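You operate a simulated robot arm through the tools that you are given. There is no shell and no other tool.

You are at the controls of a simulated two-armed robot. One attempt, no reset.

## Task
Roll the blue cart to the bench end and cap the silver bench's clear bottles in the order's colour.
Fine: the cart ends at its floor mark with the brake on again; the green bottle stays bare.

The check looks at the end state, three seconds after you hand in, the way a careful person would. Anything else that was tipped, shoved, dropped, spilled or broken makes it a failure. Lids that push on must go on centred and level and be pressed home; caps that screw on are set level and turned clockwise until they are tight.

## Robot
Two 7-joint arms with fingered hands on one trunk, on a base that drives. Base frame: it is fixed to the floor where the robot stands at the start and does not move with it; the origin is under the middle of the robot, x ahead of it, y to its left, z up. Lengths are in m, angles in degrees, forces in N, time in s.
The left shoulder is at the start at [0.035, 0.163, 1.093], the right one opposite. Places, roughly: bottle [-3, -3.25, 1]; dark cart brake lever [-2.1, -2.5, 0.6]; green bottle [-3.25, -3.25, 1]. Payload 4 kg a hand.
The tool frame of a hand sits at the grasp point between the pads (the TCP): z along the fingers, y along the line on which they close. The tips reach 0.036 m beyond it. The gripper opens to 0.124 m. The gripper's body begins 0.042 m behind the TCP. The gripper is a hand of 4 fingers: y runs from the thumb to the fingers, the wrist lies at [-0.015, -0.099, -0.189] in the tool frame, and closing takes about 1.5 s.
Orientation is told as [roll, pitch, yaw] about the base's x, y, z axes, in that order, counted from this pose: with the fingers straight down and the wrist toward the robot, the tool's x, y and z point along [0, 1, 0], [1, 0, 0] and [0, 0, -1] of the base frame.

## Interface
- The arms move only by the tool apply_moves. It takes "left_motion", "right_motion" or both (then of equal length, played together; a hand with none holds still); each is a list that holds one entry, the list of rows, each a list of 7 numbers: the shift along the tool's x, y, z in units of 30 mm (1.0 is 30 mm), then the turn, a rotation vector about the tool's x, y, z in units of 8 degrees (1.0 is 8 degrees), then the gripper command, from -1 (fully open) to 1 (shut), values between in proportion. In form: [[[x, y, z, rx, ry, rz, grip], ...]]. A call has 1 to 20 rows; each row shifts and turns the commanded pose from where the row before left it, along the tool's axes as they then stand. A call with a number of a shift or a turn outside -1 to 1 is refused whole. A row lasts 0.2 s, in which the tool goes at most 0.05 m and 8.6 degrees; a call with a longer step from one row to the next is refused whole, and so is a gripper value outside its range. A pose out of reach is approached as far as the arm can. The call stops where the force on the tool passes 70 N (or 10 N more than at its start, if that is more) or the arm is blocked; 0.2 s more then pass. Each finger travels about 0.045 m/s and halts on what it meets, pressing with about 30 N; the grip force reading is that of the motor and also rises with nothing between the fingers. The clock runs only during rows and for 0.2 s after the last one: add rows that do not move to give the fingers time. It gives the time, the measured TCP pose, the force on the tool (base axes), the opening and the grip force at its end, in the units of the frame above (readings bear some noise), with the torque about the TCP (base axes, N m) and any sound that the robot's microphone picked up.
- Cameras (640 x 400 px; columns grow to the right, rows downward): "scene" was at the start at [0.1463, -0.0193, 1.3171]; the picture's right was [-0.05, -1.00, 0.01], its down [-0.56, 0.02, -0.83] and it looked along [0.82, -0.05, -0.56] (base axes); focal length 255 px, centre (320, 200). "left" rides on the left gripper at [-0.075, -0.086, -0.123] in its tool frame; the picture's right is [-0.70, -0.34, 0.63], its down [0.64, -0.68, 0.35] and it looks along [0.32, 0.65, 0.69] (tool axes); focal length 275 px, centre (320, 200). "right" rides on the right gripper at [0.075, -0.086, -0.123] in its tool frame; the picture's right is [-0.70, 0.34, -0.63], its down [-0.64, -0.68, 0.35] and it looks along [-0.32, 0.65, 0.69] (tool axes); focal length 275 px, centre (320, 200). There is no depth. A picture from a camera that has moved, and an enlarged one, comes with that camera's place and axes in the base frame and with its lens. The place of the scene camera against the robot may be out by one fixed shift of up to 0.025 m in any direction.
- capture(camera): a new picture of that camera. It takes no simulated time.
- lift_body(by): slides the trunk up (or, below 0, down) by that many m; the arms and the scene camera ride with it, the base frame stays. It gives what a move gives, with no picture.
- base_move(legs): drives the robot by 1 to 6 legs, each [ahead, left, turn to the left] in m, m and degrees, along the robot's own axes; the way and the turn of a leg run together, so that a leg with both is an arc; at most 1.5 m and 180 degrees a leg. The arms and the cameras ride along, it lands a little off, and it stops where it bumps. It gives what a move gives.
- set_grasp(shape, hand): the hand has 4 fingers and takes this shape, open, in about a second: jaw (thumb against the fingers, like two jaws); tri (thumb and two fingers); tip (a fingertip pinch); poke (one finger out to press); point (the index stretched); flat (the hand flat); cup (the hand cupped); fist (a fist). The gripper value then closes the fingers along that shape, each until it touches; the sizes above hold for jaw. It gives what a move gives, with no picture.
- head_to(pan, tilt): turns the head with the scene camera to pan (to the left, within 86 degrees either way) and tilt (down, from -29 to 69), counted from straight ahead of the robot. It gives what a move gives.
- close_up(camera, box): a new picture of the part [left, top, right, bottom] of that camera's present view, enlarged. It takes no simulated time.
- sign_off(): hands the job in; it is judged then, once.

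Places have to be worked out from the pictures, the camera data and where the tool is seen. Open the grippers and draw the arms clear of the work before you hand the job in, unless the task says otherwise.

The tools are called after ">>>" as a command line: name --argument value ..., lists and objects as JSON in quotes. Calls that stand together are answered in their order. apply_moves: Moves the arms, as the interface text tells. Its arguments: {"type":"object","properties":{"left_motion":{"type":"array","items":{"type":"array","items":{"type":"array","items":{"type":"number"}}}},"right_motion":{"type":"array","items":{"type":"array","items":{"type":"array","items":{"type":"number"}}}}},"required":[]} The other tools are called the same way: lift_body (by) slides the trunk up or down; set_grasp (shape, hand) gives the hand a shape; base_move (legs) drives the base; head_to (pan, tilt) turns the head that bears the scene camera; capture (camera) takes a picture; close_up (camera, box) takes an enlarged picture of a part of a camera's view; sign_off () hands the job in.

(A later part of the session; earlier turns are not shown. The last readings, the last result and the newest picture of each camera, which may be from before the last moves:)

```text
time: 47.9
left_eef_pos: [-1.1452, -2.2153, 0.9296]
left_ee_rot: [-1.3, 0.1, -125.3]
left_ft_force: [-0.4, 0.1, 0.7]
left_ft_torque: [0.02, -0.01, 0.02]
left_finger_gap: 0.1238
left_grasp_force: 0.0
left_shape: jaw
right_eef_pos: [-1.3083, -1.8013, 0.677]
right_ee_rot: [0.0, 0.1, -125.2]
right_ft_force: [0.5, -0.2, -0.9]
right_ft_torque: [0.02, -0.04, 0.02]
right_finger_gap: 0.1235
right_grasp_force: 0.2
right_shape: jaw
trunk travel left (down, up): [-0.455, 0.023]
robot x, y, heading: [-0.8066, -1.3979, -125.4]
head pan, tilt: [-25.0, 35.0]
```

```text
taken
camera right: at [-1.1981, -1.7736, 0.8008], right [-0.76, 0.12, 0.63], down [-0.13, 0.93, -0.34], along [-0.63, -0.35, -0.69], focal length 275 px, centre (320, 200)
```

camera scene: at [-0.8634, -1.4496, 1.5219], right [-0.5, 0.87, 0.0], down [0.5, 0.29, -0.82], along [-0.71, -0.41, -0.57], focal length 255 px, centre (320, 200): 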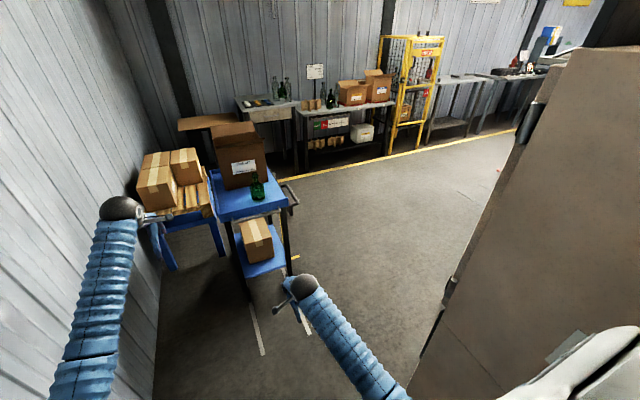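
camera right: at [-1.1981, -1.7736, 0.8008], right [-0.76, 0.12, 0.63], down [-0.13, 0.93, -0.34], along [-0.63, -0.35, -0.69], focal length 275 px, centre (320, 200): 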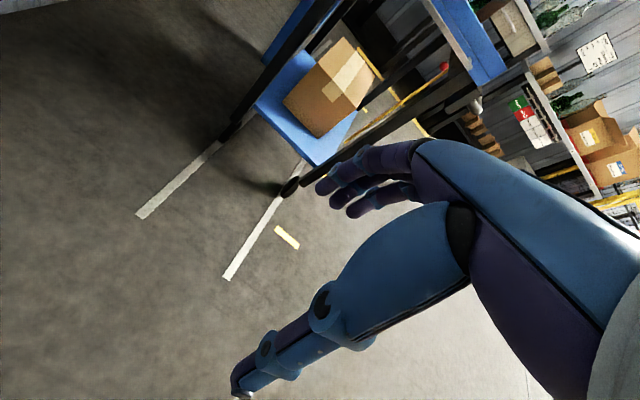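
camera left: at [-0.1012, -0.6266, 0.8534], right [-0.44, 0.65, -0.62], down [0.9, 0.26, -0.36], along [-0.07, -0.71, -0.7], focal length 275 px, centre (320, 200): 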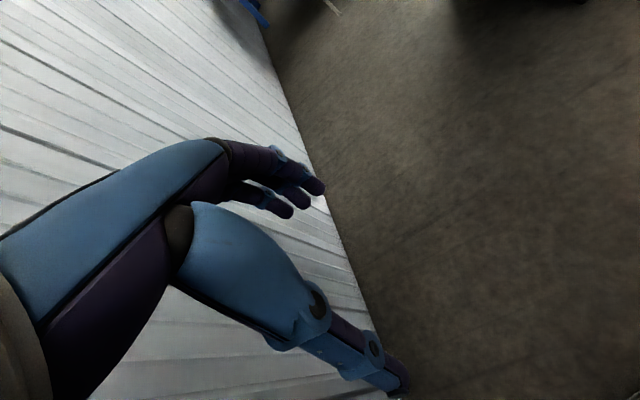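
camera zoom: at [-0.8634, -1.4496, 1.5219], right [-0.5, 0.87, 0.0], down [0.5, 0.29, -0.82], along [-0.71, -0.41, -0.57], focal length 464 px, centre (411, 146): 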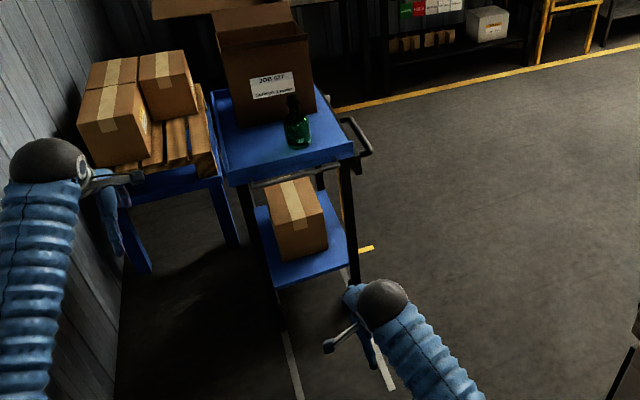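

Now I see the cart's right side better: a U-shaped handle on its right and (from the hand camera) a vertical brake lever with a red knob near z 0.6, inside of it. Before driving on I raise and stretch the right arm so its elbow clears the stack.

>>> apply_moves --right_motion '[[[0, 0.5, -1, 0, 0, 0, -1], [0, 0.5, -1, 0, 0, 0, -1], [0, 0.5, -1, 0, 0, 0, -1], [0, 0.5, -1, 0, 0, 0, -1], [0, 0.5, -1, 0, 0, 0, -1], [0, 0.5, -1, 0, 0, 0, -1], [0, 0.5, -1, 0, 0, 0, -1], [0, 0.5, -1, 0, 0, 0, -1], [0, 0.5, -1, 0, 0, 0, -1], [0, 0.5, -1, 0, 0, 0, -1], [0, 0.5, -1, 0, 0, 0, -1], [0, 0.5, -1, 0, 0, 0, -1], [0, 0.5, -1, 0, 0, 0, -1], [0, 0.5, -1, 0, 0, 0, -1]]]'

>>> base_move --legs '[[0.25, 0, 0]]'

>>> head_to --pan -40 --tilt 50

>>> capture --camera "scene"

```text
time: 50.9
left_eef_pos: [-1.147, -2.2165, 0.9284]
left_ee_rot: [-1.2, 0.1, -125.2]
left_ft_force: [0.7, 0.1, -0.2]
left_ft_torque: [-0.02, -0.02, 0.01]
left_finger_gap: 0.1237
left_grasp_force: 0.0
left_shape: jaw
right_eef_pos: [-1.4288, -1.9767, 1.0976]
right_ee_rot: [0.0, 0.3, -125.2]
right_ft_force: [-0.1, 0.1, -0.2]
right_ft_torque: [-0.01, 0.0, 0.03]
right_finger_gap: 0.1237
right_grasp_force: 0.0
right_shape: jaw
trunk travel left (down, up): [-0.455, 0.023]
robot x, y, heading: [-0.804, -1.3964, -125.0]
head pan, tilt: [-25.0, 35.0]
```

```text
time: 52.7
left_eef_pos: [-1.2876, -2.4226, 0.9283]
left_ee_rot: [-1.2, 0.3, -125.2]
left_ft_force: [0.1, 0.0, -0.4]
left_ft_torque: [0.02, -0.01, -0.03]
left_finger_gap: 0.1235
left_grasp_force: 0.0
left_shape: jaw
right_eef_pos: [-1.5718, -2.1831, 1.0976]
right_ee_rot: [0.0, 0.2, -125.0]
right_ft_force: [-0.1, -0.5, -0.2]
right_ft_torque: [0.01, -0.01, -0.01]
right_finger_gap: 0.1238
right_grasp_force: 0.1
right_shape: jaw
trunk travel left (down, up): [-0.455, 0.023]
robot x, y, heading: [-0.9476, -1.6038, -125.1]
head pan, tilt: [-25.0, 35.0]
```

```text
time: 53.5
left_eef_pos: [-1.287, -2.4207, 0.9288]
left_ee_rot: [-1.1, 0.0, -125.1]
left_ft_force: [0.2, -0.8, -0.5]
left_ft_torque: [0.0, 0.01, 0.0]
left_finger_gap: 0.1238
left_grasp_force: 0.0
left_shape: jaw
right_eef_pos: [-1.5713, -2.1815, 1.0973]
right_ee_rot: [0.0, 0.0, -125.0]
right_ft_force: [0.6, 0.0, -0.4]
right_ft_torque: [-0.01, 0.07, 0.05]
right_finger_gap: 0.1238
right_grasp_force: 0.0
right_shape: jaw
trunk travel left (down, up): [-0.455, 0.023]
robot x, y, heading: [-0.948, -1.6015, -124.8]
head pan, tilt: [-40.0, 50.0]
```

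```text
taken
camera scene: at [-1.0054, -1.6308, 1.5003], right [-0.26, 0.97, 0.0], down [0.74, 0.2, -0.64], along [-0.62, -0.17, -0.77], focal length 255 px, centre (320, 200)
```

scene: 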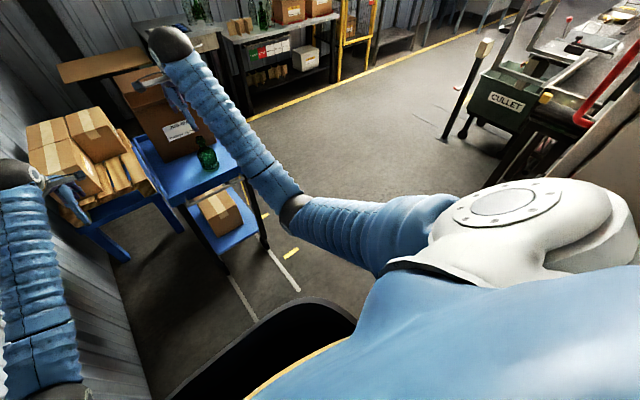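

The robot base is wide (about 0.8 m), so I cannot pass the cart; I will work from behind it. I move the right hand out to the right and yaw it left so its camera looks at the cart's right side.

>>> apply_moves --right_motion '[[[-1, 0, 0, 0, 0, 0, -1], [-1, 0, 0, 0, 0, 0, -1], [-1, 0, 0, 0, 0, 0, -1], [-1, 0, 0, 0, 0, 0, -1], [-1, 0, 0.3, 0, 0, 0, -1], [-1, 0, 0.3, 0, 0, 0, -1], [-1, 0, 0.3, 0, 0, 0, -1], [-1, 0, 0.3, 0, 0, 0, -1], [-1, 0, 0.3, 0, 0, 0, -1], [-1, 0, 0.3, 0, 0, 0, -1], [-1, 0, 0.3, 0, 0, 0, -1], [-1, 0, 0.3, 0, 0, 0, -1], [-1, 0, 0.3, 0, 0, 0, -1], [-1, 0, 0.3, 0, 0, 0, -1], [-1, 0, 0.3, 0, 0, 0, -1], [-1, 0, 0.3, 0, 0, 0, -1]]]'

>>> apply_moves --right_motion '[[[0, 0, 0, 0, 0, -1, -1], [0, 0, 0, 0, 0, -1, -1], [0, 0, 0, 0, 0, -1, -1], [0, 0, 0, 0, 0, -1, -1], [0, 0, 0, 0, 0, -1, -1], [0, 0, 0, 0, 0, -1, -1], [0, 0, 0, 0, 0, -1, -1]]]'

>>> capture --camera "right"

>>> capture --camera "scene"

```text
time: 56.9
left_eef_pos: [-1.2889, -2.4209, 0.9283]
left_ee_rot: [-1.2, 0.1, -125.1]
left_ft_force: [0.2, 0.4, 0.1]
left_ft_torque: [0.02, -0.04, 0.04]
left_finger_gap: 0.1238
left_grasp_force: 0.1
left_shape: jaw
right_eef_pos: [-1.9664, -1.9036, 0.9887]
right_ee_rot: [0.0, 0.1, -125.0]
right_ft_force: [0.4, 0.6, -0.1]
right_ft_torque: [-0.02, 0.0, -0.02]
right_finger_gap: 0.1238
right_grasp_force: 0.0
right_shape: jaw
trunk travel left (down, up): [-0.455, 0.023]
robot x, y, heading: [-0.9457, -1.6059, -124.8]
head pan, tilt: [-40.0, 50.0]
```

```text
time: 58.5
left_eef_pos: [-1.2885, -2.4218, 0.9281]
left_ee_rot: [-1.1, 0.2, -125.2]
left_ft_force: [0.4, -0.6, -1.2]
left_ft_torque: [-0.02, 0.01, 0.02]
left_finger_gap: 0.1237
left_grasp_force: 0.1
left_shape: jaw
right_eef_pos: [-1.9653, -1.9063, 0.9882]
right_ee_rot: [0.2, 0.1, -68.9]
right_ft_force: [0.0, -0.8, -0.3]
right_ft_torque: [-0.01, -0.03, 0.03]
right_finger_gap: 0.1234
right_grasp_force: 0.1
right_shape: jaw
trunk travel left (down, up): [-0.455, 0.023]
robot x, y, heading: [-0.9477, -1.6042, -125.1]
head pan, tilt: [-40.0, 50.0]
```

```text
taken
camera right: at [-1.9257, -1.7982, 1.1119], right [-0.53, -0.57, 0.63], down [-0.85, 0.41, -0.35], along [-0.06, -0.72, -0.69], focal length 275 px, centre (320, 200)
```

right: 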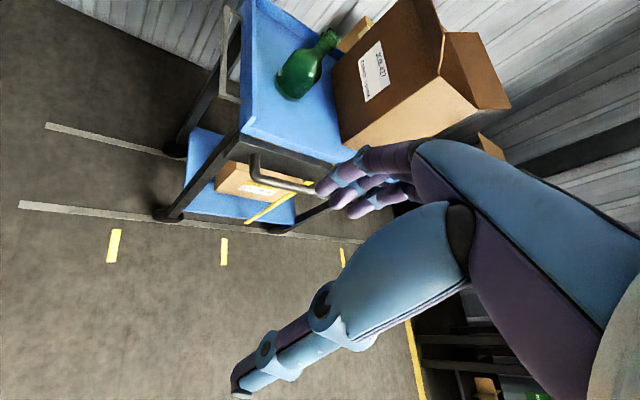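

```text
taken
camera scene: at [-1.0059, -1.6316, 1.5002], right [-0.26, 0.97, 0.0], down [0.74, 0.2, -0.64], along [-0.62, -0.16, -0.77], focal length 255 px, centre (320, 200)
```

scene: 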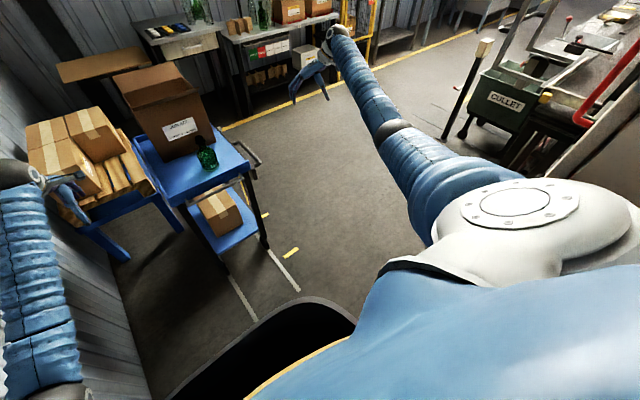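

Now both views show the cart's side. I enlarge them.

>>> close_up --camera "right" --box '[130, 60, 370, 260]'

>>> close_up --camera "scene" --box '[120, 100, 300, 300]'

>>> close_up --camera "right" --box '[10, 100, 410, 300]'

```text
2.00 times, centred on (250, 160) of right
camera zoom: at [-1.9257, -1.7982, 1.1119], right [-0.53, -0.57, 0.63], down [-0.85, 0.41, -0.35], along [-0.06, -0.72, -0.69], focal length 551 px, centre (460, 280)
```

zoom: 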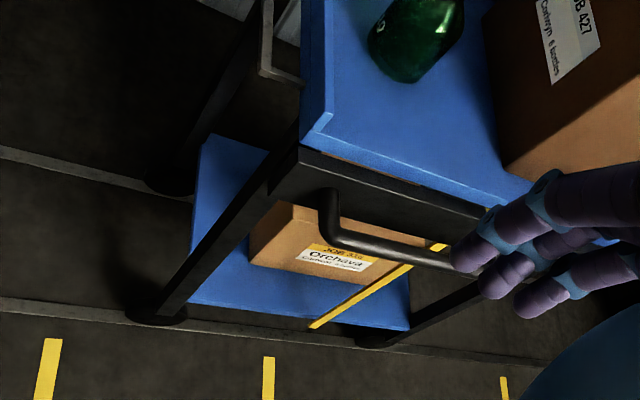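

```text
2.00 times, centred on (210, 200) of scene
camera zoom: at [-1.0059, -1.6316, 1.5002], right [-0.26, 0.97, 0.0], down [0.74, 0.2, -0.64], along [-0.62, -0.16, -0.77], focal length 510 px, centre (540, 200)
```

zoom: 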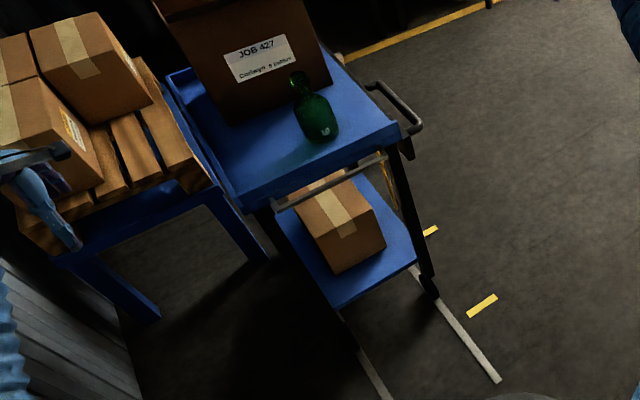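

```text
1.60 times, centred on (210, 200) of right
camera zoom: at [-1.9257, -1.7982, 1.1119], right [-0.53, -0.57, 0.63], down [-0.85, 0.41, -0.35], along [-0.06, -0.72, -0.69], focal length 440 px, centre (496, 200)
```

zoom: 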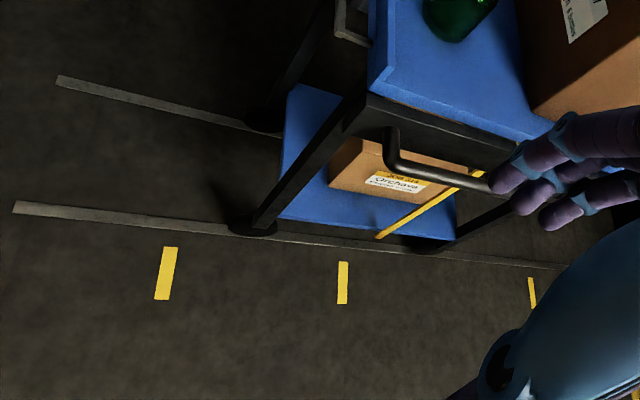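

The brake is a yellow upright rod with a red knob in the middle of the cart's right side, and the black tube is a side handle. I turn the hand camera to look further ahead along the strips for the floor mark.

>>> apply_moves --right_motion '[[[0, 0, 0, 0, 0, 1, -1], [0, 0, 0, 0, 0, 1, -1], [0, 0, 0, 0, 0, 1, -1], [0, 0, 0, 0, 0, 1, -1]]]'

>>> capture --camera "right"

>>> head_to --pan -15 --tilt 40

>>> capture --camera "scene"

```text
time: 59.5
left_eef_pos: [-1.2875, -2.4204, 0.9295]
left_ee_rot: [-1.2, 0.1, -125.1]
left_ft_force: [-0.7, -0.5, -0.2]
left_ft_torque: [0.0, 0.03, 0.03]
left_finger_gap: 0.1236
left_grasp_force: 0.0
left_shape: jaw
right_eef_pos: [-1.966, -1.9059, 0.9904]
right_ee_rot: [0.0, 0.1, -101.2]
right_ft_force: [-0.4, 0.8, -0.4]
right_ft_torque: [0.02, 0.0, 0.03]
right_finger_gap: 0.1236
right_grasp_force: 0.1
right_shape: jaw
trunk travel left (down, up): [-0.455, 0.023]
robot x, y, heading: [-0.9471, -1.6046, -125.1]
head pan, tilt: [-40.0, 50.0]
```

```text
taken
camera right: at [-1.8747, -1.8355, 1.1127], right [-0.75, -0.2, 0.63], down [-0.5, 0.79, -0.34], along [-0.43, -0.57, -0.69], focal length 275 px, centre (320, 200)
```

right: 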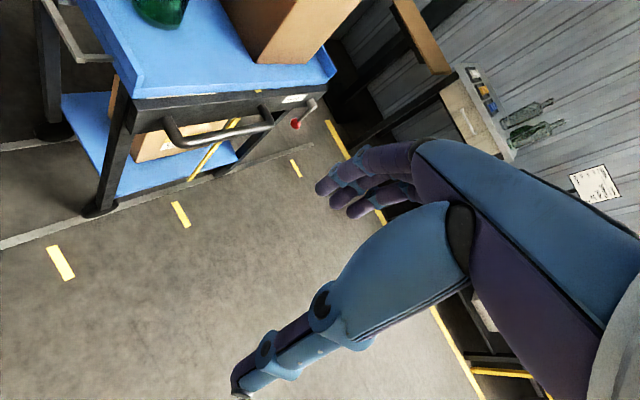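

```text
time: 60.4
left_eef_pos: [-1.2883, -2.421, 0.9287]
left_ee_rot: [-1.2, 0.1, -125.2]
left_ft_force: [0.5, 0.7, -1.2]
left_ft_torque: [-0.01, -0.02, 0.02]
left_finger_gap: 0.1234
left_grasp_force: 0.0
left_shape: jaw
right_eef_pos: [-1.9653, -1.9065, 0.9904]
right_ee_rot: [0.0, 0.0, -101.0]
right_ft_force: [0.1, 0.1, 0.3]
right_ft_torque: [-0.02, 0.0, 0.0]
right_finger_gap: 0.1238
right_grasp_force: 0.0
right_shape: jaw
trunk travel left (down, up): [-0.455, 0.023]
robot x, y, heading: [-0.9478, -1.6087, -125.2]
head pan, tilt: [-15.0, 40.0]
```

```text
taken
camera scene: at [-0.9967, -1.6657, 1.5143], right [-0.64, 0.77, 0.0], down [0.49, 0.41, -0.76], along [-0.59, -0.49, -0.64], focal length 255 px, centre (320, 200)
```

scene: 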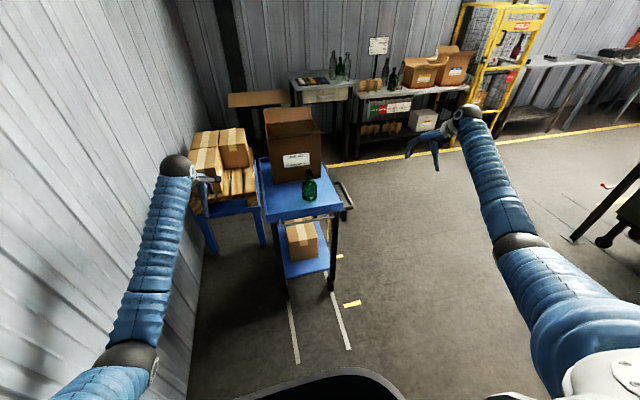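

Now a red knob shows at the far end of the cart under the tray. I enlarge it.

>>> close_up --camera "right" --box '[100, 60, 360, 240]'

>>> close_up --camera "right" --box '[230, 60, 350, 160]'

>>> close_up --camera "right" --box '[0, 140, 360, 340]'

>>> close_up --camera "scene" --box '[240, 90, 400, 220]'

```text
2.22 times, centred on (230, 150) of right
camera zoom: at [-1.8749, -1.8352, 1.1126], right [-0.75, -0.2, 0.63], down [-0.5, 0.79, -0.34], along [-0.43, -0.58, -0.69], focal length 612 px, centre (520, 311)
```

zoom: 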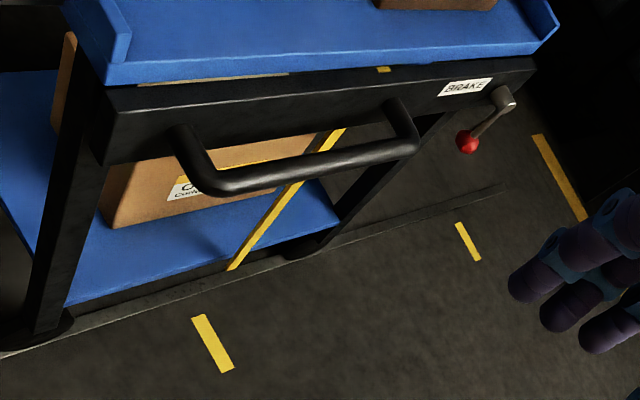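

```text
4.00 times, centred on (290, 110) of right
camera zoom: at [-1.8749, -1.8352, 1.1126], right [-0.75, -0.2, 0.63], down [-0.5, 0.79, -0.34], along [-0.43, -0.58, -0.69], focal length 1101 px, centre (440, 560)
```

zoom: 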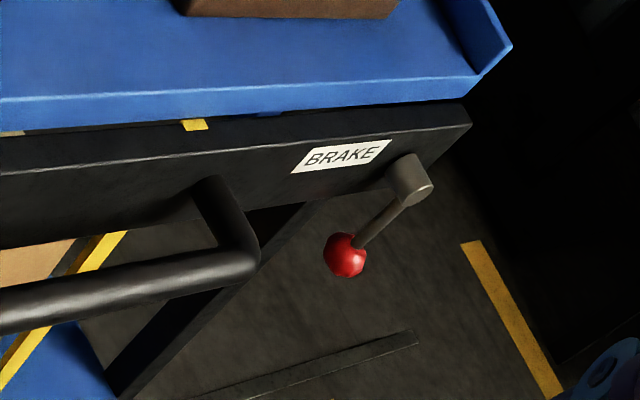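

```text
1.78 times, centred on (180, 240) of right
camera zoom: at [-1.8749, -1.8352, 1.1126], right [-0.75, -0.2, 0.63], down [-0.5, 0.79, -0.34], along [-0.43, -0.58, -0.69], focal length 489 px, centre (569, 129)
```

zoom: 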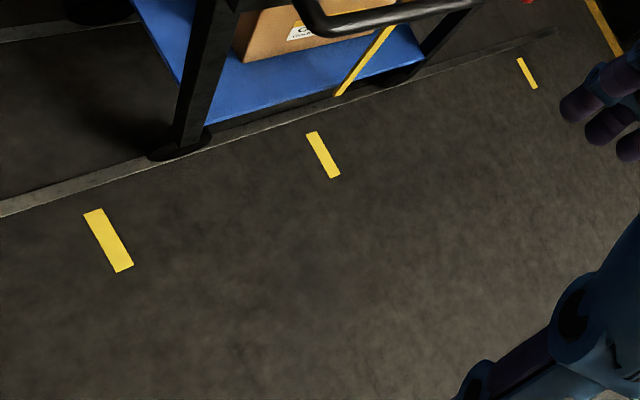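

```text
3.08 times, centred on (320, 155) of scene
camera zoom: at [-0.9967, -1.6657, 1.5143], right [-0.64, 0.77, 0.0], down [0.49, 0.41, -0.76], along [-0.59, -0.49, -0.64], focal length 785 px, centre (320, 338)
```

zoom: 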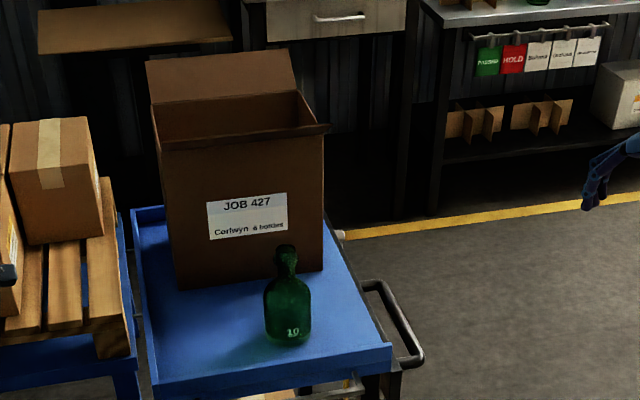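

Now it is clear: the grey lever with the red ball at the cart's far right end is labelled BRAKE (ball at about [-2.06, -2.49, 0.57]); the yellow strip on the cart's side is a pointer that stands at the middle floor tick, and the third tick, nearest the bench, is about 0.69 m further. I draw the left hand back a bit and drive closer behind the cart.

>>> apply_moves --left_motion '[[[0, -1, 0, 0, 0, 0, -1], [0, -1, 0, 0, 0, 0, -1], [0, -1, 0, 0, 0, 0, -1], [0, -1, 0, 0, 0, 0, -1], [0, -1, 0, 0, 0, 0, -1], [0, -1, 0, 0, 0, 0, -1], [0, -1, 0, 0, 0, 0, -1]]]'

>>> base_move --legs '[[0.2, -0.07, 0]]'

>>> head_to --pan 0 --tilt 60

>>> capture --camera "scene"

>>> capture --camera "right"

```text
time: 62.0
left_eef_pos: [-1.1679, -2.2483, 0.9311]
left_ee_rot: [-1.2, 0.1, -125.1]
left_ft_force: [-0.4, 0.5, -0.5]
left_ft_torque: [-0.02, -0.04, 0.0]
left_finger_gap: 0.1237
left_grasp_force: 0.1
left_shape: jaw
right_eef_pos: [-1.965, -1.9056, 0.9887]
right_ee_rot: [0.0, 0.1, -101.1]
right_ft_force: [0.1, 0.4, 0.4]
right_ft_torque: [0.01, 0.0, 0.0]
right_finger_gap: 0.1239
right_grasp_force: 0.1
right_shape: jaw
trunk travel left (down, up): [-0.455, 0.023]
robot x, y, heading: [-0.9458, -1.5972, -125.3]
head pan, tilt: [-15.0, 40.0]
```

```text
time: 63.6
left_eef_pos: [-1.3401, -2.3699, 0.9298]
left_ee_rot: [-1.1, 0.2, -125.1]
left_ft_force: [0.4, -0.2, -0.6]
left_ft_torque: [0.01, -0.02, -0.03]
left_finger_gap: 0.1236
left_grasp_force: 0.1
left_shape: jaw
right_eef_pos: [-2.1371, -2.0298, 0.9874]
right_ee_rot: [0.2, 0.2, -101.0]
right_ft_force: [-0.3, 0.3, 0.0]
right_ft_torque: [0.03, 0.01, 0.02]
right_finger_gap: 0.1236
right_grasp_force: 0.1
right_shape: jaw
trunk travel left (down, up): [-0.455, 0.023]
robot x, y, heading: [-1.1253, -1.7243, -125.1]
head pan, tilt: [-15.0, 40.0]
```

```text
time: 64.5
left_eef_pos: [-1.3392, -2.3696, 0.93]
left_ee_rot: [-1.2, 0.2, -125.0]
left_ft_force: [-0.4, -0.4, 0.0]
left_ft_torque: [0.01, 0.03, 0.0]
left_finger_gap: 0.1234
left_grasp_force: 0.1
left_shape: jaw
right_eef_pos: [-2.1361, -2.0264, 0.9893]
right_ee_rot: [-0.1, 0.0, -101.1]
right_ft_force: [-0.1, -0.1, -0.3]
right_ft_torque: [0.02, 0.0, -0.03]
right_finger_gap: 0.1236
right_grasp_force: 0.1
right_shape: jaw
trunk travel left (down, up): [-0.455, 0.023]
robot x, y, heading: [-1.1234, -1.7252, -125.1]
head pan, tilt: [0.0, 60.0]
```

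```text
taken
camera scene: at [-1.1406, -1.7867, 1.4877], right [-0.82, 0.57, 0.0], down [0.5, 0.71, -0.5], along [-0.29, -0.41, -0.87], focal length 255 px, centre (320, 200)
```

scene: 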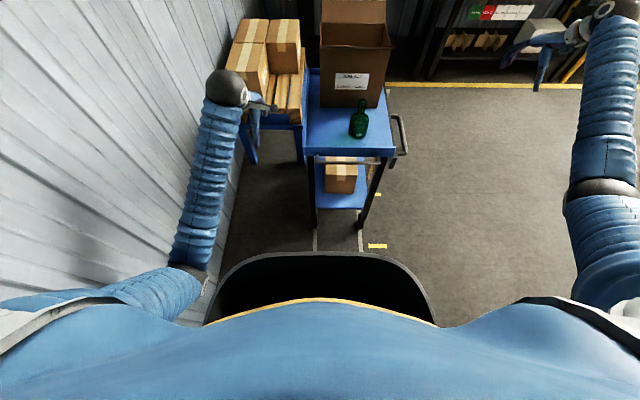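

```text
taken
camera right: at [-2.0457, -1.957, 1.1131], right [-0.75, -0.2, 0.63], down [-0.5, 0.79, -0.34], along [-0.43, -0.58, -0.69], focal length 275 px, centre (320, 200)
```

right: 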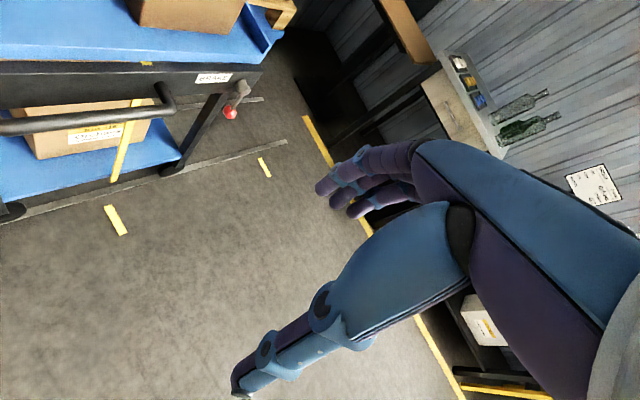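

I'm now at about 0.27 m behind the cart's wheels. I enlarge the brake lever view from the right hand.

>>> close_up --camera "right" --box '[160, 50, 300, 150]'

>>> close_up --camera "right" --box '[60, 100, 300, 250]'

>>> close_up --camera "right" --box '[420, 30, 640, 220]'

```text
4.00 times, centred on (230, 100) of right
camera zoom: at [-2.0457, -1.957, 1.1131], right [-0.75, -0.2, 0.63], down [-0.5, 0.79, -0.34], along [-0.43, -0.58, -0.69], focal length 1101 px, centre (680, 600)
```

zoom: 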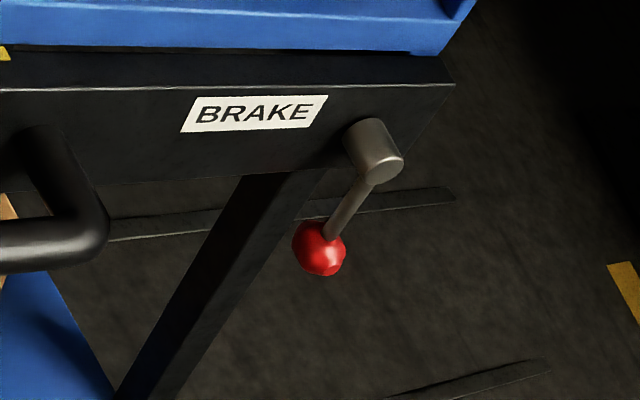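

```text
2.67 times, centred on (180, 175) of right
camera zoom: at [-2.0457, -1.957, 1.1131], right [-0.75, -0.2, 0.63], down [-0.5, 0.79, -0.34], along [-0.43, -0.58, -0.69], focal length 734 px, centre (693, 267)
```

zoom: 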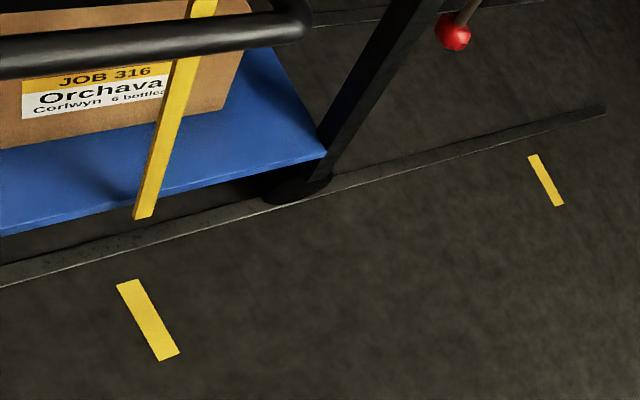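

```text
2.11 times, centred on (530, 125) of right
camera zoom: at [-2.0457, -1.957, 1.1131], right [-0.75, -0.2, 0.63], down [-0.5, 0.79, -0.34], along [-0.43, -0.58, -0.69], focal length 580 px, centre (-122, 358)
```

zoom: 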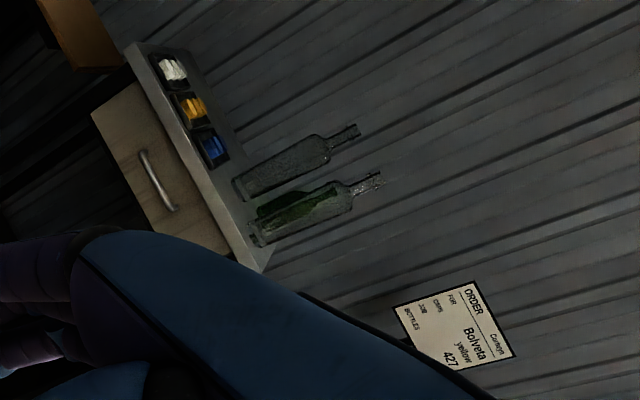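

The lever hangs straight down from its hub (ball at about [-2.062, -2.482, 0.575], hub at z 0.66). I lower the right hand and turn it left for a closer look at the lever from the side.

>>> apply_moves --right_motion '[[[0, 0, 1, 0, 0, -1, -1], [0, 0, 1, 0, 0, -1, -1], [0, 0, 1, 0, 0, -1, -1], [0, 0, 1, 0, 0, -1, -1], [0, 0, 1, 0, 0, -1, -1], [0, 0, 1, 0, 0, -1, -1], [0, 0, 1, 0, 0, 0, -1], [0, 0, 1, 0, 0, 0, -1]]]'

>>> capture --camera "right"

```text
time: 66.2
left_eef_pos: [-1.3394, -2.3704, 0.9291]
left_ee_rot: [-1.3, 0.2, -125.1]
left_ft_force: [-0.4, -0.4, -0.2]
left_ft_torque: [0.02, 0.01, 0.01]
left_finger_gap: 0.1238
left_grasp_force: 0.2
left_shape: jaw
right_eef_pos: [-2.1212, -2.021, 0.7517]
right_ee_rot: [0.1, 0.2, -53.0]
right_ft_force: [-0.3, 0.3, 0.2]
right_ft_torque: [0.02, 0.02, 0.01]
right_finger_gap: 0.1235
right_grasp_force: 0.0
right_shape: jaw
right hand out of reach, approached as far as the arm can: row 7, 8
trunk travel left (down, up): [-0.455, 0.023]
robot x, y, heading: [-1.1188, -1.7227, -124.6]
head pan, tilt: [0.0, 60.0]
```

```text
taken
camera right: at [-2.1126, -1.9068, 0.8749], right [-0.35, -0.69, 0.63], down [-0.93, 0.16, -0.35], along [0.14, -0.71, -0.69], focal length 275 px, centre (320, 200)
```

right: 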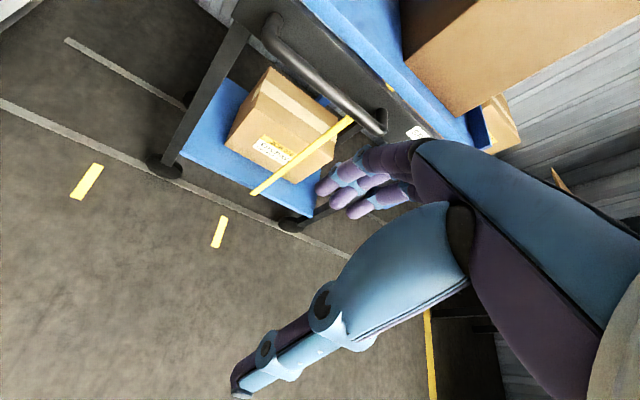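

The fingers hide the lever from here, but this shows the arm reaches farther than I feared. I raise both hands, lower the trunk to bring the shoulder nearer to lever height, and then close up behind the cart.

>>> apply_moves --left_motion '[[[0, 0, -1, 0, 0, 0, -1], [0, 0, -1, 0, 0, 0, -1], [0, 0, -1, 0, 0, 0, -1], [0, 0, -1, 0, 0, 0, -1], [0, 0, -1, 0, 0, 0, -1], [0, 0, -1, 0, 0, 0, -1], [0, 0, -1, 0, 0, 0, -1], [0, 0, -1, 0, 0, 0, -1], [0, 0, -1, 0, 0, 0, -1]]]' --right_motion '[[[0, 0, -1, 0, 0, 1, -1], [0, 0, -1, 0, 0, 1, -1], [0, 0, -1, 0, 0, 1, -1], [0, 0, -1, 0, 0, 1, -1], [0, 0, -1, 0, 0, 1, -1], [0, 0, -1, 0, 0, 1, -1], [0, 0, -1, 0, 0, 1, -1], [0, 0, 0, 0, 0, 1, -1], [0, 0, 0, 0, 0, 1, -1]]]'

>>> lift_body --by -0.25

>>> base_move --legs '[[0.1, -0.03, 0]]'

>>> capture --camera "scene"

```text
time: 68.2
left_eef_pos: [-1.3338, -2.3745, 1.2006]
left_ee_rot: [-1.2, 0.2, -125.2]
left_ft_force: [-0.1, 1.2, -0.2]
left_ft_torque: [0.03, 0.04, -0.03]
left_finger_gap: 0.1235
left_grasp_force: 0.1
left_shape: jaw
right_eef_pos: [-2.1184, -2.0214, 0.9664]
right_ee_rot: [0.0, 0.1, -125.2]
right_ft_force: [-1.0, 0.3, -0.2]
right_ft_torque: [0.02, 0.02, -0.02]
right_finger_gap: 0.1235
right_grasp_force: 0.0
right_shape: jaw
trunk travel left (down, up): [-0.455, 0.023]
robot x, y, heading: [-1.119, -1.7268, -124.7]
head pan, tilt: [0.0, 60.0]
```

```text
time: 70.8
left_eef_pos: [-1.3592, -2.3552, 0.9579]
left_ee_rot: [-0.6, -0.2, -126.2]
left_ft_force: [0.5, 0.1, -0.5]
left_ft_torque: [0.0, 0.0, 0.01]
left_finger_gap: 0.124
left_grasp_force: 0.1
left_shape: jaw
right_eef_pos: [-2.1349, -1.9977, 0.7129]
right_ee_rot: [0.8, -0.3, -125.9]
right_ft_force: [-0.5, 0.2, 0.6]
right_ft_torque: [0.0, -0.01, 0.04]
right_finger_gap: 0.1237
right_grasp_force: 0.1
right_shape: jaw
trunk travel left (down, up): [-0.205, 0.273]
robot x, y, heading: [-1.1225, -1.7204, -125.7]
head pan, tilt: [0.0, 60.0]
```

```text
time: 71.7
left_eef_pos: [-1.3637, -2.3691, 0.9521]
left_ee_rot: [-1.9, 0.1, -125.9]
left_ft_force: [0.6, 0.5, 0.0]
left_ft_torque: [-0.04, -0.01, 0.0]
left_finger_gap: 0.1238
left_grasp_force: 0.1
left_shape: jaw
right_eef_pos: [-2.1402, -2.0276, 0.7167]
right_ee_rot: [-0.1, -0.1, -124.9]
right_ft_force: [0.2, 0.7, 0.7]
right_ft_torque: [-0.01, 0.02, 0.03]
right_finger_gap: 0.1239
right_grasp_force: 0.0
right_shape: jaw
trunk travel left (down, up): [-0.205, 0.273]
robot x, y, heading: [-1.1419, -1.7312, -124.7]
head pan, tilt: [0.0, 60.0]
stopped in leg 1: the robot was blocked; the commanded pose is now the measured one
```

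```text
taken
camera scene: at [-1.2035, -1.8456, 1.2163], right [-0.82, 0.57, 0.0], down [0.54, 0.77, -0.34], along [-0.19, -0.28, -0.94], focal length 255 px, centre (320, 200)
```

scene: 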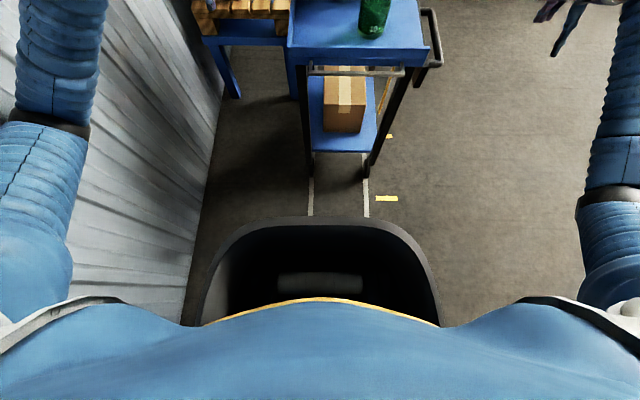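

The base was blocked—most likely the left elbow touched the wall as the trunk came down. I stretch the left hand up and forward so that its elbow comes in.

>>> apply_moves --left_motion '[[[0, 0.6, -1, 0, 0, 0, -1], [0, 0.6, -1, 0, 0, 0, -1], [0, 0.6, -1, 0, 0, 0, -1], [0, 0.6, -1, 0, 0, 0, -1], [0, 0.6, -1, 0, 0, 0, -1], [0, 0.6, -1, 0, 0, 0, -1], [0, 0.6, -1, 0, 0, 0, -1], [0, 0.6, -1, 0, 0, 0, -1], [0, 0.6, -1, 0, 0, 0, -1], [0, 0.6, -1, 0, 0, 0, -1], [0, 0.6, -1, 0, 0, 0, -1]]]'

>>> head_to --pan 40 --tilt 50

>>> capture --camera "scene"

```text
time: 74.1
left_eef_pos: [-1.4683, -2.5428, 1.281]
left_ee_rot: [-1.8, 0.1, -125.5]
left_ft_force: [0.2, -0.6, 0.4]
left_ft_torque: [-0.02, -0.02, -0.01]
left_finger_gap: 0.1239
left_grasp_force: 0.0
left_shape: jaw
right_eef_pos: [-2.1399, -2.0323, 0.7164]
right_ee_rot: [-0.1, 0.1, -124.7]
right_ft_force: [0.5, 0.1, 0.1]
right_ft_torque: [-0.03, 0.02, 0.01]
right_finger_gap: 0.1238
right_grasp_force: 0.1
right_shape: jaw
trunk travel left (down, up): [-0.205, 0.273]
robot x, y, heading: [-1.1378, -1.7283, -124.6]
head pan, tilt: [0.0, 60.0]
```

```text
time: 75.2
left_eef_pos: [-1.469, -2.5435, 1.2784]
left_ee_rot: [-1.8, 0.2, -125.5]
left_ft_force: [0.9, 0.2, -0.7]
left_ft_torque: [0.03, -0.01, 0.02]
left_finger_gap: 0.1238
left_grasp_force: 0.0
left_shape: jaw
right_eef_pos: [-2.1396, -2.0327, 0.7157]
right_ee_rot: [-0.1, 0.1, -124.7]
right_ft_force: [0.1, 0.3, -0.5]
right_ft_torque: [0.03, 0.0, -0.01]
right_finger_gap: 0.1238
right_grasp_force: 0.1
right_shape: jaw
trunk travel left (down, up): [-0.205, 0.273]
robot x, y, heading: [-1.1388, -1.7272, -124.8]
head pan, tilt: [40.0, 50.0]
```

```text
taken
camera scene: at [-1.1585, -1.8723, 1.2298], right [-0.99, -0.08, -0.11], down [-0.01, 0.85, -0.53], along [0.14, -0.52, -0.84], focal length 255 px, centre (320, 200)
```

scene: 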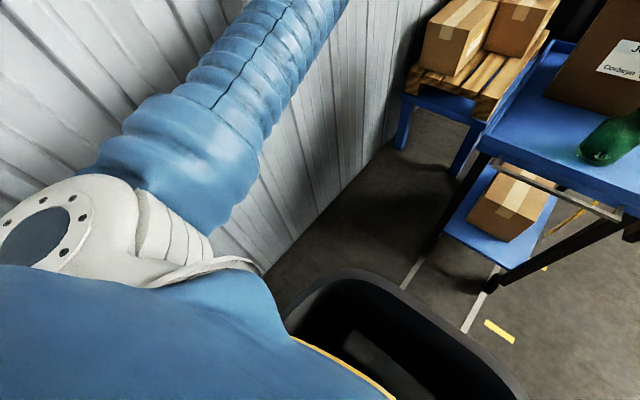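

The left arm is now stretched up. I shift right slightly and move ahead 0.12 m.

>>> base_move --legs '[[0, -0.04, 0], [0.12, 0, 0]]'

>>> head_to --pan 0 --tilt 50

>>> capture --camera "scene"

```text
time: 76.9
left_eef_pos: [-1.5696, -2.622, 1.2752]
left_ee_rot: [-1.8, 0.5, -125.6]
left_ft_force: [0.5, -0.5, -1.2]
left_ft_torque: [0.02, 0.01, -0.03]
left_finger_gap: 0.1238
left_grasp_force: 0.0
left_shape: jaw
right_eef_pos: [-2.2404, -2.1084, 0.7142]
right_ee_rot: [-0.1, 0.2, -124.7]
right_ft_force: [0.3, -0.5, 0.0]
right_ft_torque: [0.0, -0.01, 0.0]
right_finger_gap: 0.1239
right_grasp_force: 0.0
right_shape: jaw
trunk travel left (down, up): [-0.205, 0.273]
robot x, y, heading: [-1.2411, -1.8047, -124.4]
head pan, tilt: [40.0, 50.0]
```

```text
time: 77.9
left_eef_pos: [-1.5697, -2.6205, 1.2782]
left_ee_rot: [-1.8, 0.2, -125.6]
left_ft_force: [-0.8, 1.2, 0.6]
left_ft_torque: [0.01, 0.02, 0.0]
left_finger_gap: 0.1237
left_grasp_force: 0.0
left_shape: jaw
right_eef_pos: [-2.2397, -2.1089, 0.7164]
right_ee_rot: [0.0, 0.1, -124.7]
right_ft_force: [0.2, -0.1, -0.2]
right_ft_torque: [0.0, 0.01, 0.01]
right_finger_gap: 0.1237
right_grasp_force: 0.1
right_shape: jaw
trunk travel left (down, up): [-0.205, 0.273]
robot x, y, heading: [-1.2412, -1.8055, -124.6]
head pan, tilt: [0.0, 50.0]
```

```text
taken
camera scene: at [-1.3094, -1.9354, 1.2267], right [-0.82, 0.57, 0.0], down [0.49, 0.71, -0.5], along [-0.28, -0.41, -0.87], focal length 255 px, centre (320, 200)
```

scene: 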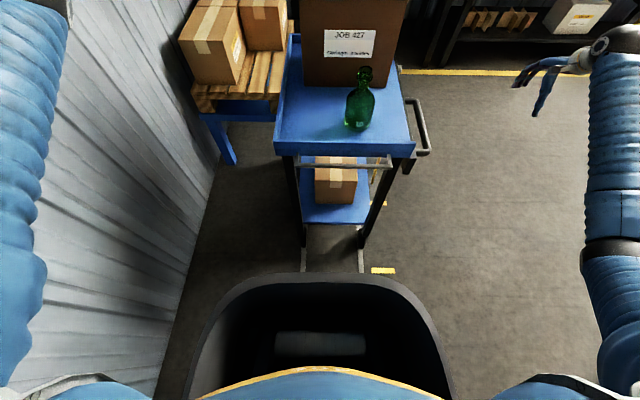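

I'm at a good distance behind the cart now. I tilt the right hand so its fingers point left and down, moving it to the right of the brake ball.

>>> apply_moves --right_motion '[[[0.933, 0.833, 0.317, 0, 1, 0, -1], [0.88, 0.833, 0.444, 0, 1, 0, -1], [0.809, 0.833, 0.562, 0, 1, 0, -1], [0.723, 0.833, 0.669, 0, 1, 0, -1], [0.623, 0.833, 0.763, 0, 1, 0, -1], [0.511, 0.833, 0.843, 0, 1, 0, -1], [0.389, 0.833, 0.905, 0, 1, 0, -1], [0.259, 0.833, 0.951, 0, 1, 0, -1], [0, 0, 0, 0, 0, 0, -1]]]'

>>> capture --camera "scene"

>>> capture --camera "right"

```text
time: 79.9
left_eef_pos: [-1.5697, -2.6195, 1.2775]
left_ee_rot: [-1.8, 0.2, -125.6]
left_ft_force: [0.4, 0.2, 0.1]
left_ft_torque: [0.0, -0.01, 0.02]
left_finger_gap: 0.1237
left_grasp_force: 0.0
left_shape: jaw
right_eef_pos: [-2.1698, -2.3993, 0.6394]
right_ee_rot: [63.9, 0.1, -124.7]
right_ft_force: [0.3, 0.8, 0.4]
right_ft_torque: [0.03, 0.0, -0.03]
right_finger_gap: 0.1237
right_grasp_force: 0.0
right_shape: jaw
trunk travel left (down, up): [-0.205, 0.273]
robot x, y, heading: [-1.2443, -1.8094, -124.7]
head pan, tilt: [0.0, 50.0]
```

```text
taken
camera scene: at [-1.3097, -1.9354, 1.2267], right [-0.82, 0.57, 0.0], down [0.49, 0.71, -0.5], along [-0.28, -0.41, -0.87], focal length 255 px, centre (320, 200)
```

scene: 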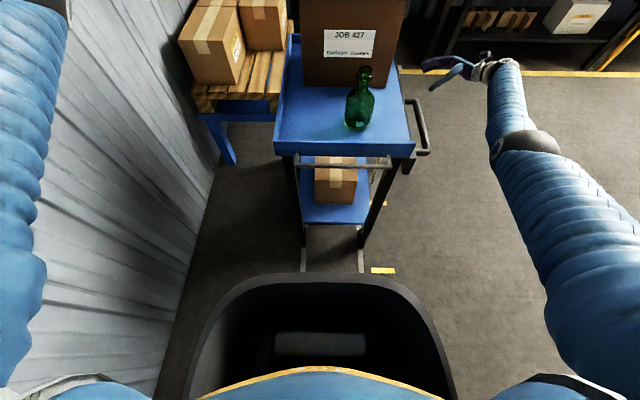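

```text
taken
camera right: at [-2.1846, -2.2833, 0.7609], right [-0.91, 0.22, -0.35], down [0.41, 0.55, -0.73], along [0.03, -0.81, -0.59], focal length 275 px, centre (320, 200)
```

right: 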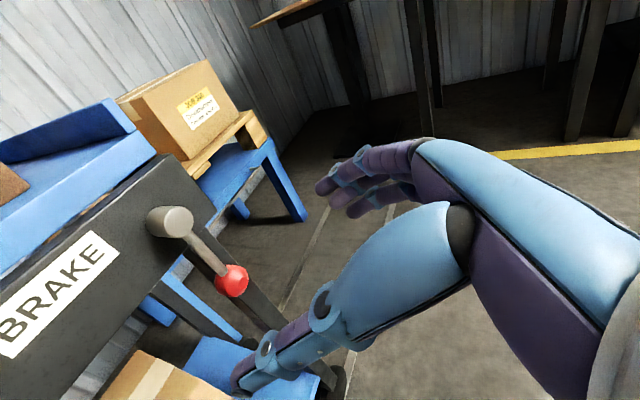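

The hand camera now shows the brake ball clearly; it confirms the ball at about [-2.063, -2.481, 0.571], right on my approach line. I advance 0.135 m so the ball comes between thumb and fingers.

>>> apply_moves --right_motion '[[[0, 0.1, 1, 0, 0, 0, -1], [0, 0.1, 1, 0, 0, 0, -1], [0, 0, 1, 0, 0, 0, -1], [0, 0, 1, 0, 0, 0, -1], [0, 0, 0.5, 0, 0, 0, -1]]]'

>>> capture --camera "right"

```text
time: 81.1
left_eef_pos: [-1.5697, -2.6211, 1.277]
left_ee_rot: [-1.7, 0.3, -125.6]
left_ft_force: [-0.6, 0.5, 0.1]
left_ft_torque: [0.0, 0.01, 0.0]
left_finger_gap: 0.1236
left_grasp_force: 0.2
left_shape: jaw
right_eef_pos: [-2.0733, -2.474, 0.5792]
right_ee_rot: [63.8, 0.1, -124.7]
right_ft_force: [0.1, -0.1, 0.3]
right_ft_torque: [0.03, 0.02, 0.02]
right_finger_gap: 0.1236
right_grasp_force: 0.0
right_shape: jaw
trunk travel left (down, up): [-0.205, 0.273]
robot x, y, heading: [-1.2421, -1.8076, -124.5]
head pan, tilt: [0.0, 50.0]
```

```text
taken
camera right: at [-2.0869, -2.3587, 0.7015], right [-0.91, 0.22, -0.35], down [0.41, 0.55, -0.73], along [0.03, -0.81, -0.59], focal length 275 px, centre (320, 200)
```

right: 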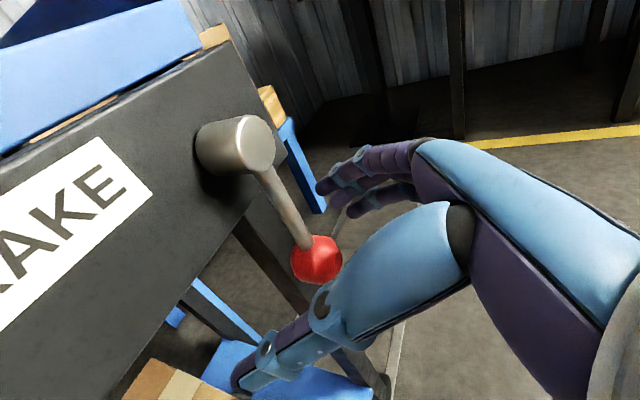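

The ball sits between thumb and fingers. I close the hand on it.

>>> apply_moves --right_motion '[[[0, 0, 0, 0, 0, 0, 0], [0, 0, 0, 0, 0, 0, 0.5], [0, 0, 0, 0, 0, 0, 1], [0, 0, 0, 0, 0, 0, 1], [0, 0, 0, 0, 0, 0, 1], [0, 0, 0, 0, 0, 0, 1], [0, 0, 0, 0, 0, 0, 1], [0, 0, 0, 0, 0, 0, 1]]]'

>>> capture --camera "right"

```text
time: 82.9
left_eef_pos: [-1.5683, -2.6211, 1.2786]
left_ee_rot: [-1.8, 0.1, -125.5]
left_ft_force: [0.3, 0.2, 0.4]
left_ft_torque: [0.03, -0.03, -0.01]
left_finger_gap: 0.1236
left_grasp_force: 0.1
left_shape: jaw
right_eef_pos: [-2.0699, -2.4759, 0.5807]
right_ee_rot: [63.8, 0.0, -124.6]
right_ft_force: [8.5, -2.0, 0.0]
right_ft_torque: [-0.16, 0.05, -0.07]
right_finger_gap: 0.0128
right_grasp_force: 29.9
right_shape: jaw
trunk travel left (down, up): [-0.205, 0.273]
robot x, y, heading: [-1.2422, -1.8012, -124.6]
head pan, tilt: [0.0, 50.0]
```

```text
taken
camera right: at [-2.0853, -2.36, 0.7023], right [-0.91, 0.22, -0.35], down [0.41, 0.55, -0.73], along [0.03, -0.81, -0.59], focal length 275 px, centre (320, 200)
```

right: 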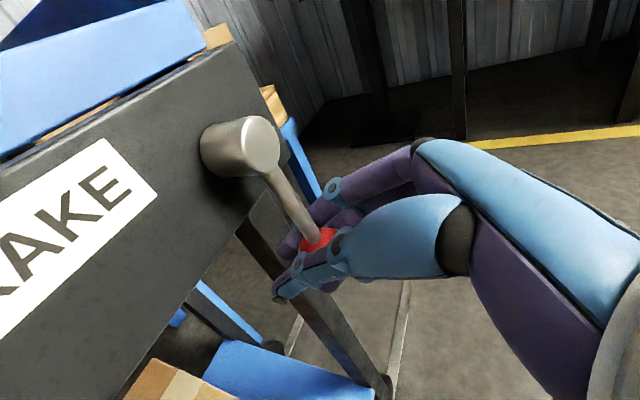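

The ball is held. I test gently which way the lever swings: first 2 cm back toward the cart's near end.

>>> apply_moves --right_motion '[[[0.03, -0.33, -0.02, 0, 0, 0, 1], [0.06, -0.33, -0.03, 0, 0, 0, 1], [0, 0, 0, 0, 0, 0, 1]]]'

>>> close_up --camera "right" --box '[160, 80, 480, 320]'

```text
time: 83.7
left_eef_pos: [-1.5694, -2.6234, 1.2776]
left_ee_rot: [-1.8, 0.3, -125.5]
left_ft_force: [0.4, -0.7, 0.9]
left_ft_torque: [0.04, 0.0, -0.01]
left_finger_gap: 0.1237
left_grasp_force: 0.1
left_shape: jaw
right_eef_pos: [-2.0608, -2.4606, 0.5817]
right_ee_rot: [63.9, 0.3, -124.7]
right_ft_force: [-3.5, -39.3, -9.9]
right_ft_torque: [0.26, 0.05, -0.24]
right_finger_gap: 0.0037
right_grasp_force: 29.9
right_shape: jaw
trunk travel left (down, up): [-0.205, 0.273]
robot x, y, heading: [-1.2414, -1.806, -124.7]
head pan, tilt: [0.0, 50.0]
```

```text
1.67 times, centred on (320, 200) of right
camera zoom: at [-2.0755, -2.3455, 0.7036], right [-0.91, 0.22, -0.35], down [0.41, 0.55, -0.73], along [0.03, -0.81, -0.59], focal length 459 px, centre (320, 200)
```

zoom: 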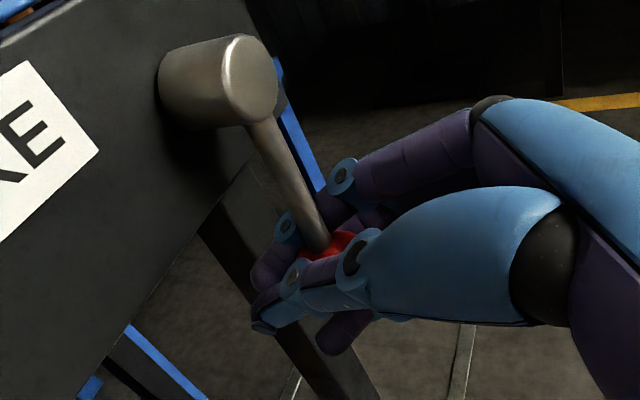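

It resists with about 35 N toward the near end, and the ball barely moved. I reverse and test swinging it toward the far end.

>>> apply_moves --right_motion '[[[-0.03, 0.33, 0.02, 0, 0, 0, 1], [-0.06, 0.33, 0.03, 0, 0, 0, 1], [0.03, 0.33, -0.02, 0, 0, 0, 1], [0.06, 0.33, -0.03, 0, 0, 0, 1], [0, 0, 0, 0, 0, 0, 1]]]'

>>> close_up --camera "right" --box '[160, 80, 480, 320]'

```text
time: 84.9
left_eef_pos: [-1.5661, -2.6188, 1.2806]
left_ee_rot: [-1.8, 0.1, -125.5]
left_ft_force: [0.3, 0.2, 0.1]
left_ft_torque: [-0.01, 0.0, 0.02]
left_finger_gap: 0.1237
left_grasp_force: 0.1
left_shape: jaw
right_eef_pos: [-2.0822, -2.4913, 0.5868]
right_ee_rot: [63.9, -0.1, -124.7]
right_ft_force: [26.5, -3.7, 20.2]
right_ft_torque: [-0.67, 0.03, 0.3]
right_finger_gap: 0.0063
right_grasp_force: 30.2
right_shape: jaw
trunk travel left (down, up): [-0.205, 0.273]
robot x, y, heading: [-1.242, -1.8048, -124.8]
head pan, tilt: [0.0, 50.0]
```

```text
1.67 times, centred on (320, 200) of right
camera zoom: at [-2.096, -2.3751, 0.7096], right [-0.91, 0.22, -0.35], down [0.41, 0.54, -0.73], along [0.03, -0.81, -0.59], focal length 459 px, centre (320, 200)
```

zoom: 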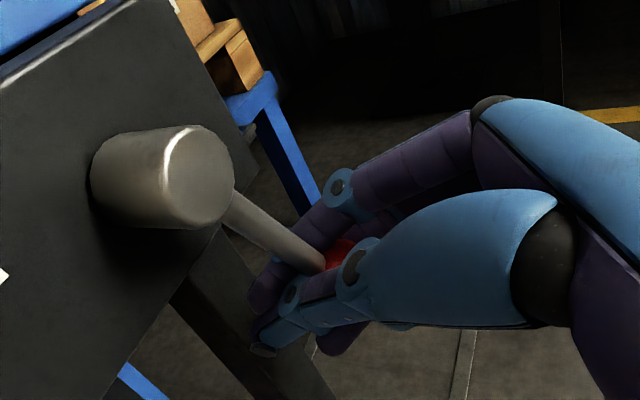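

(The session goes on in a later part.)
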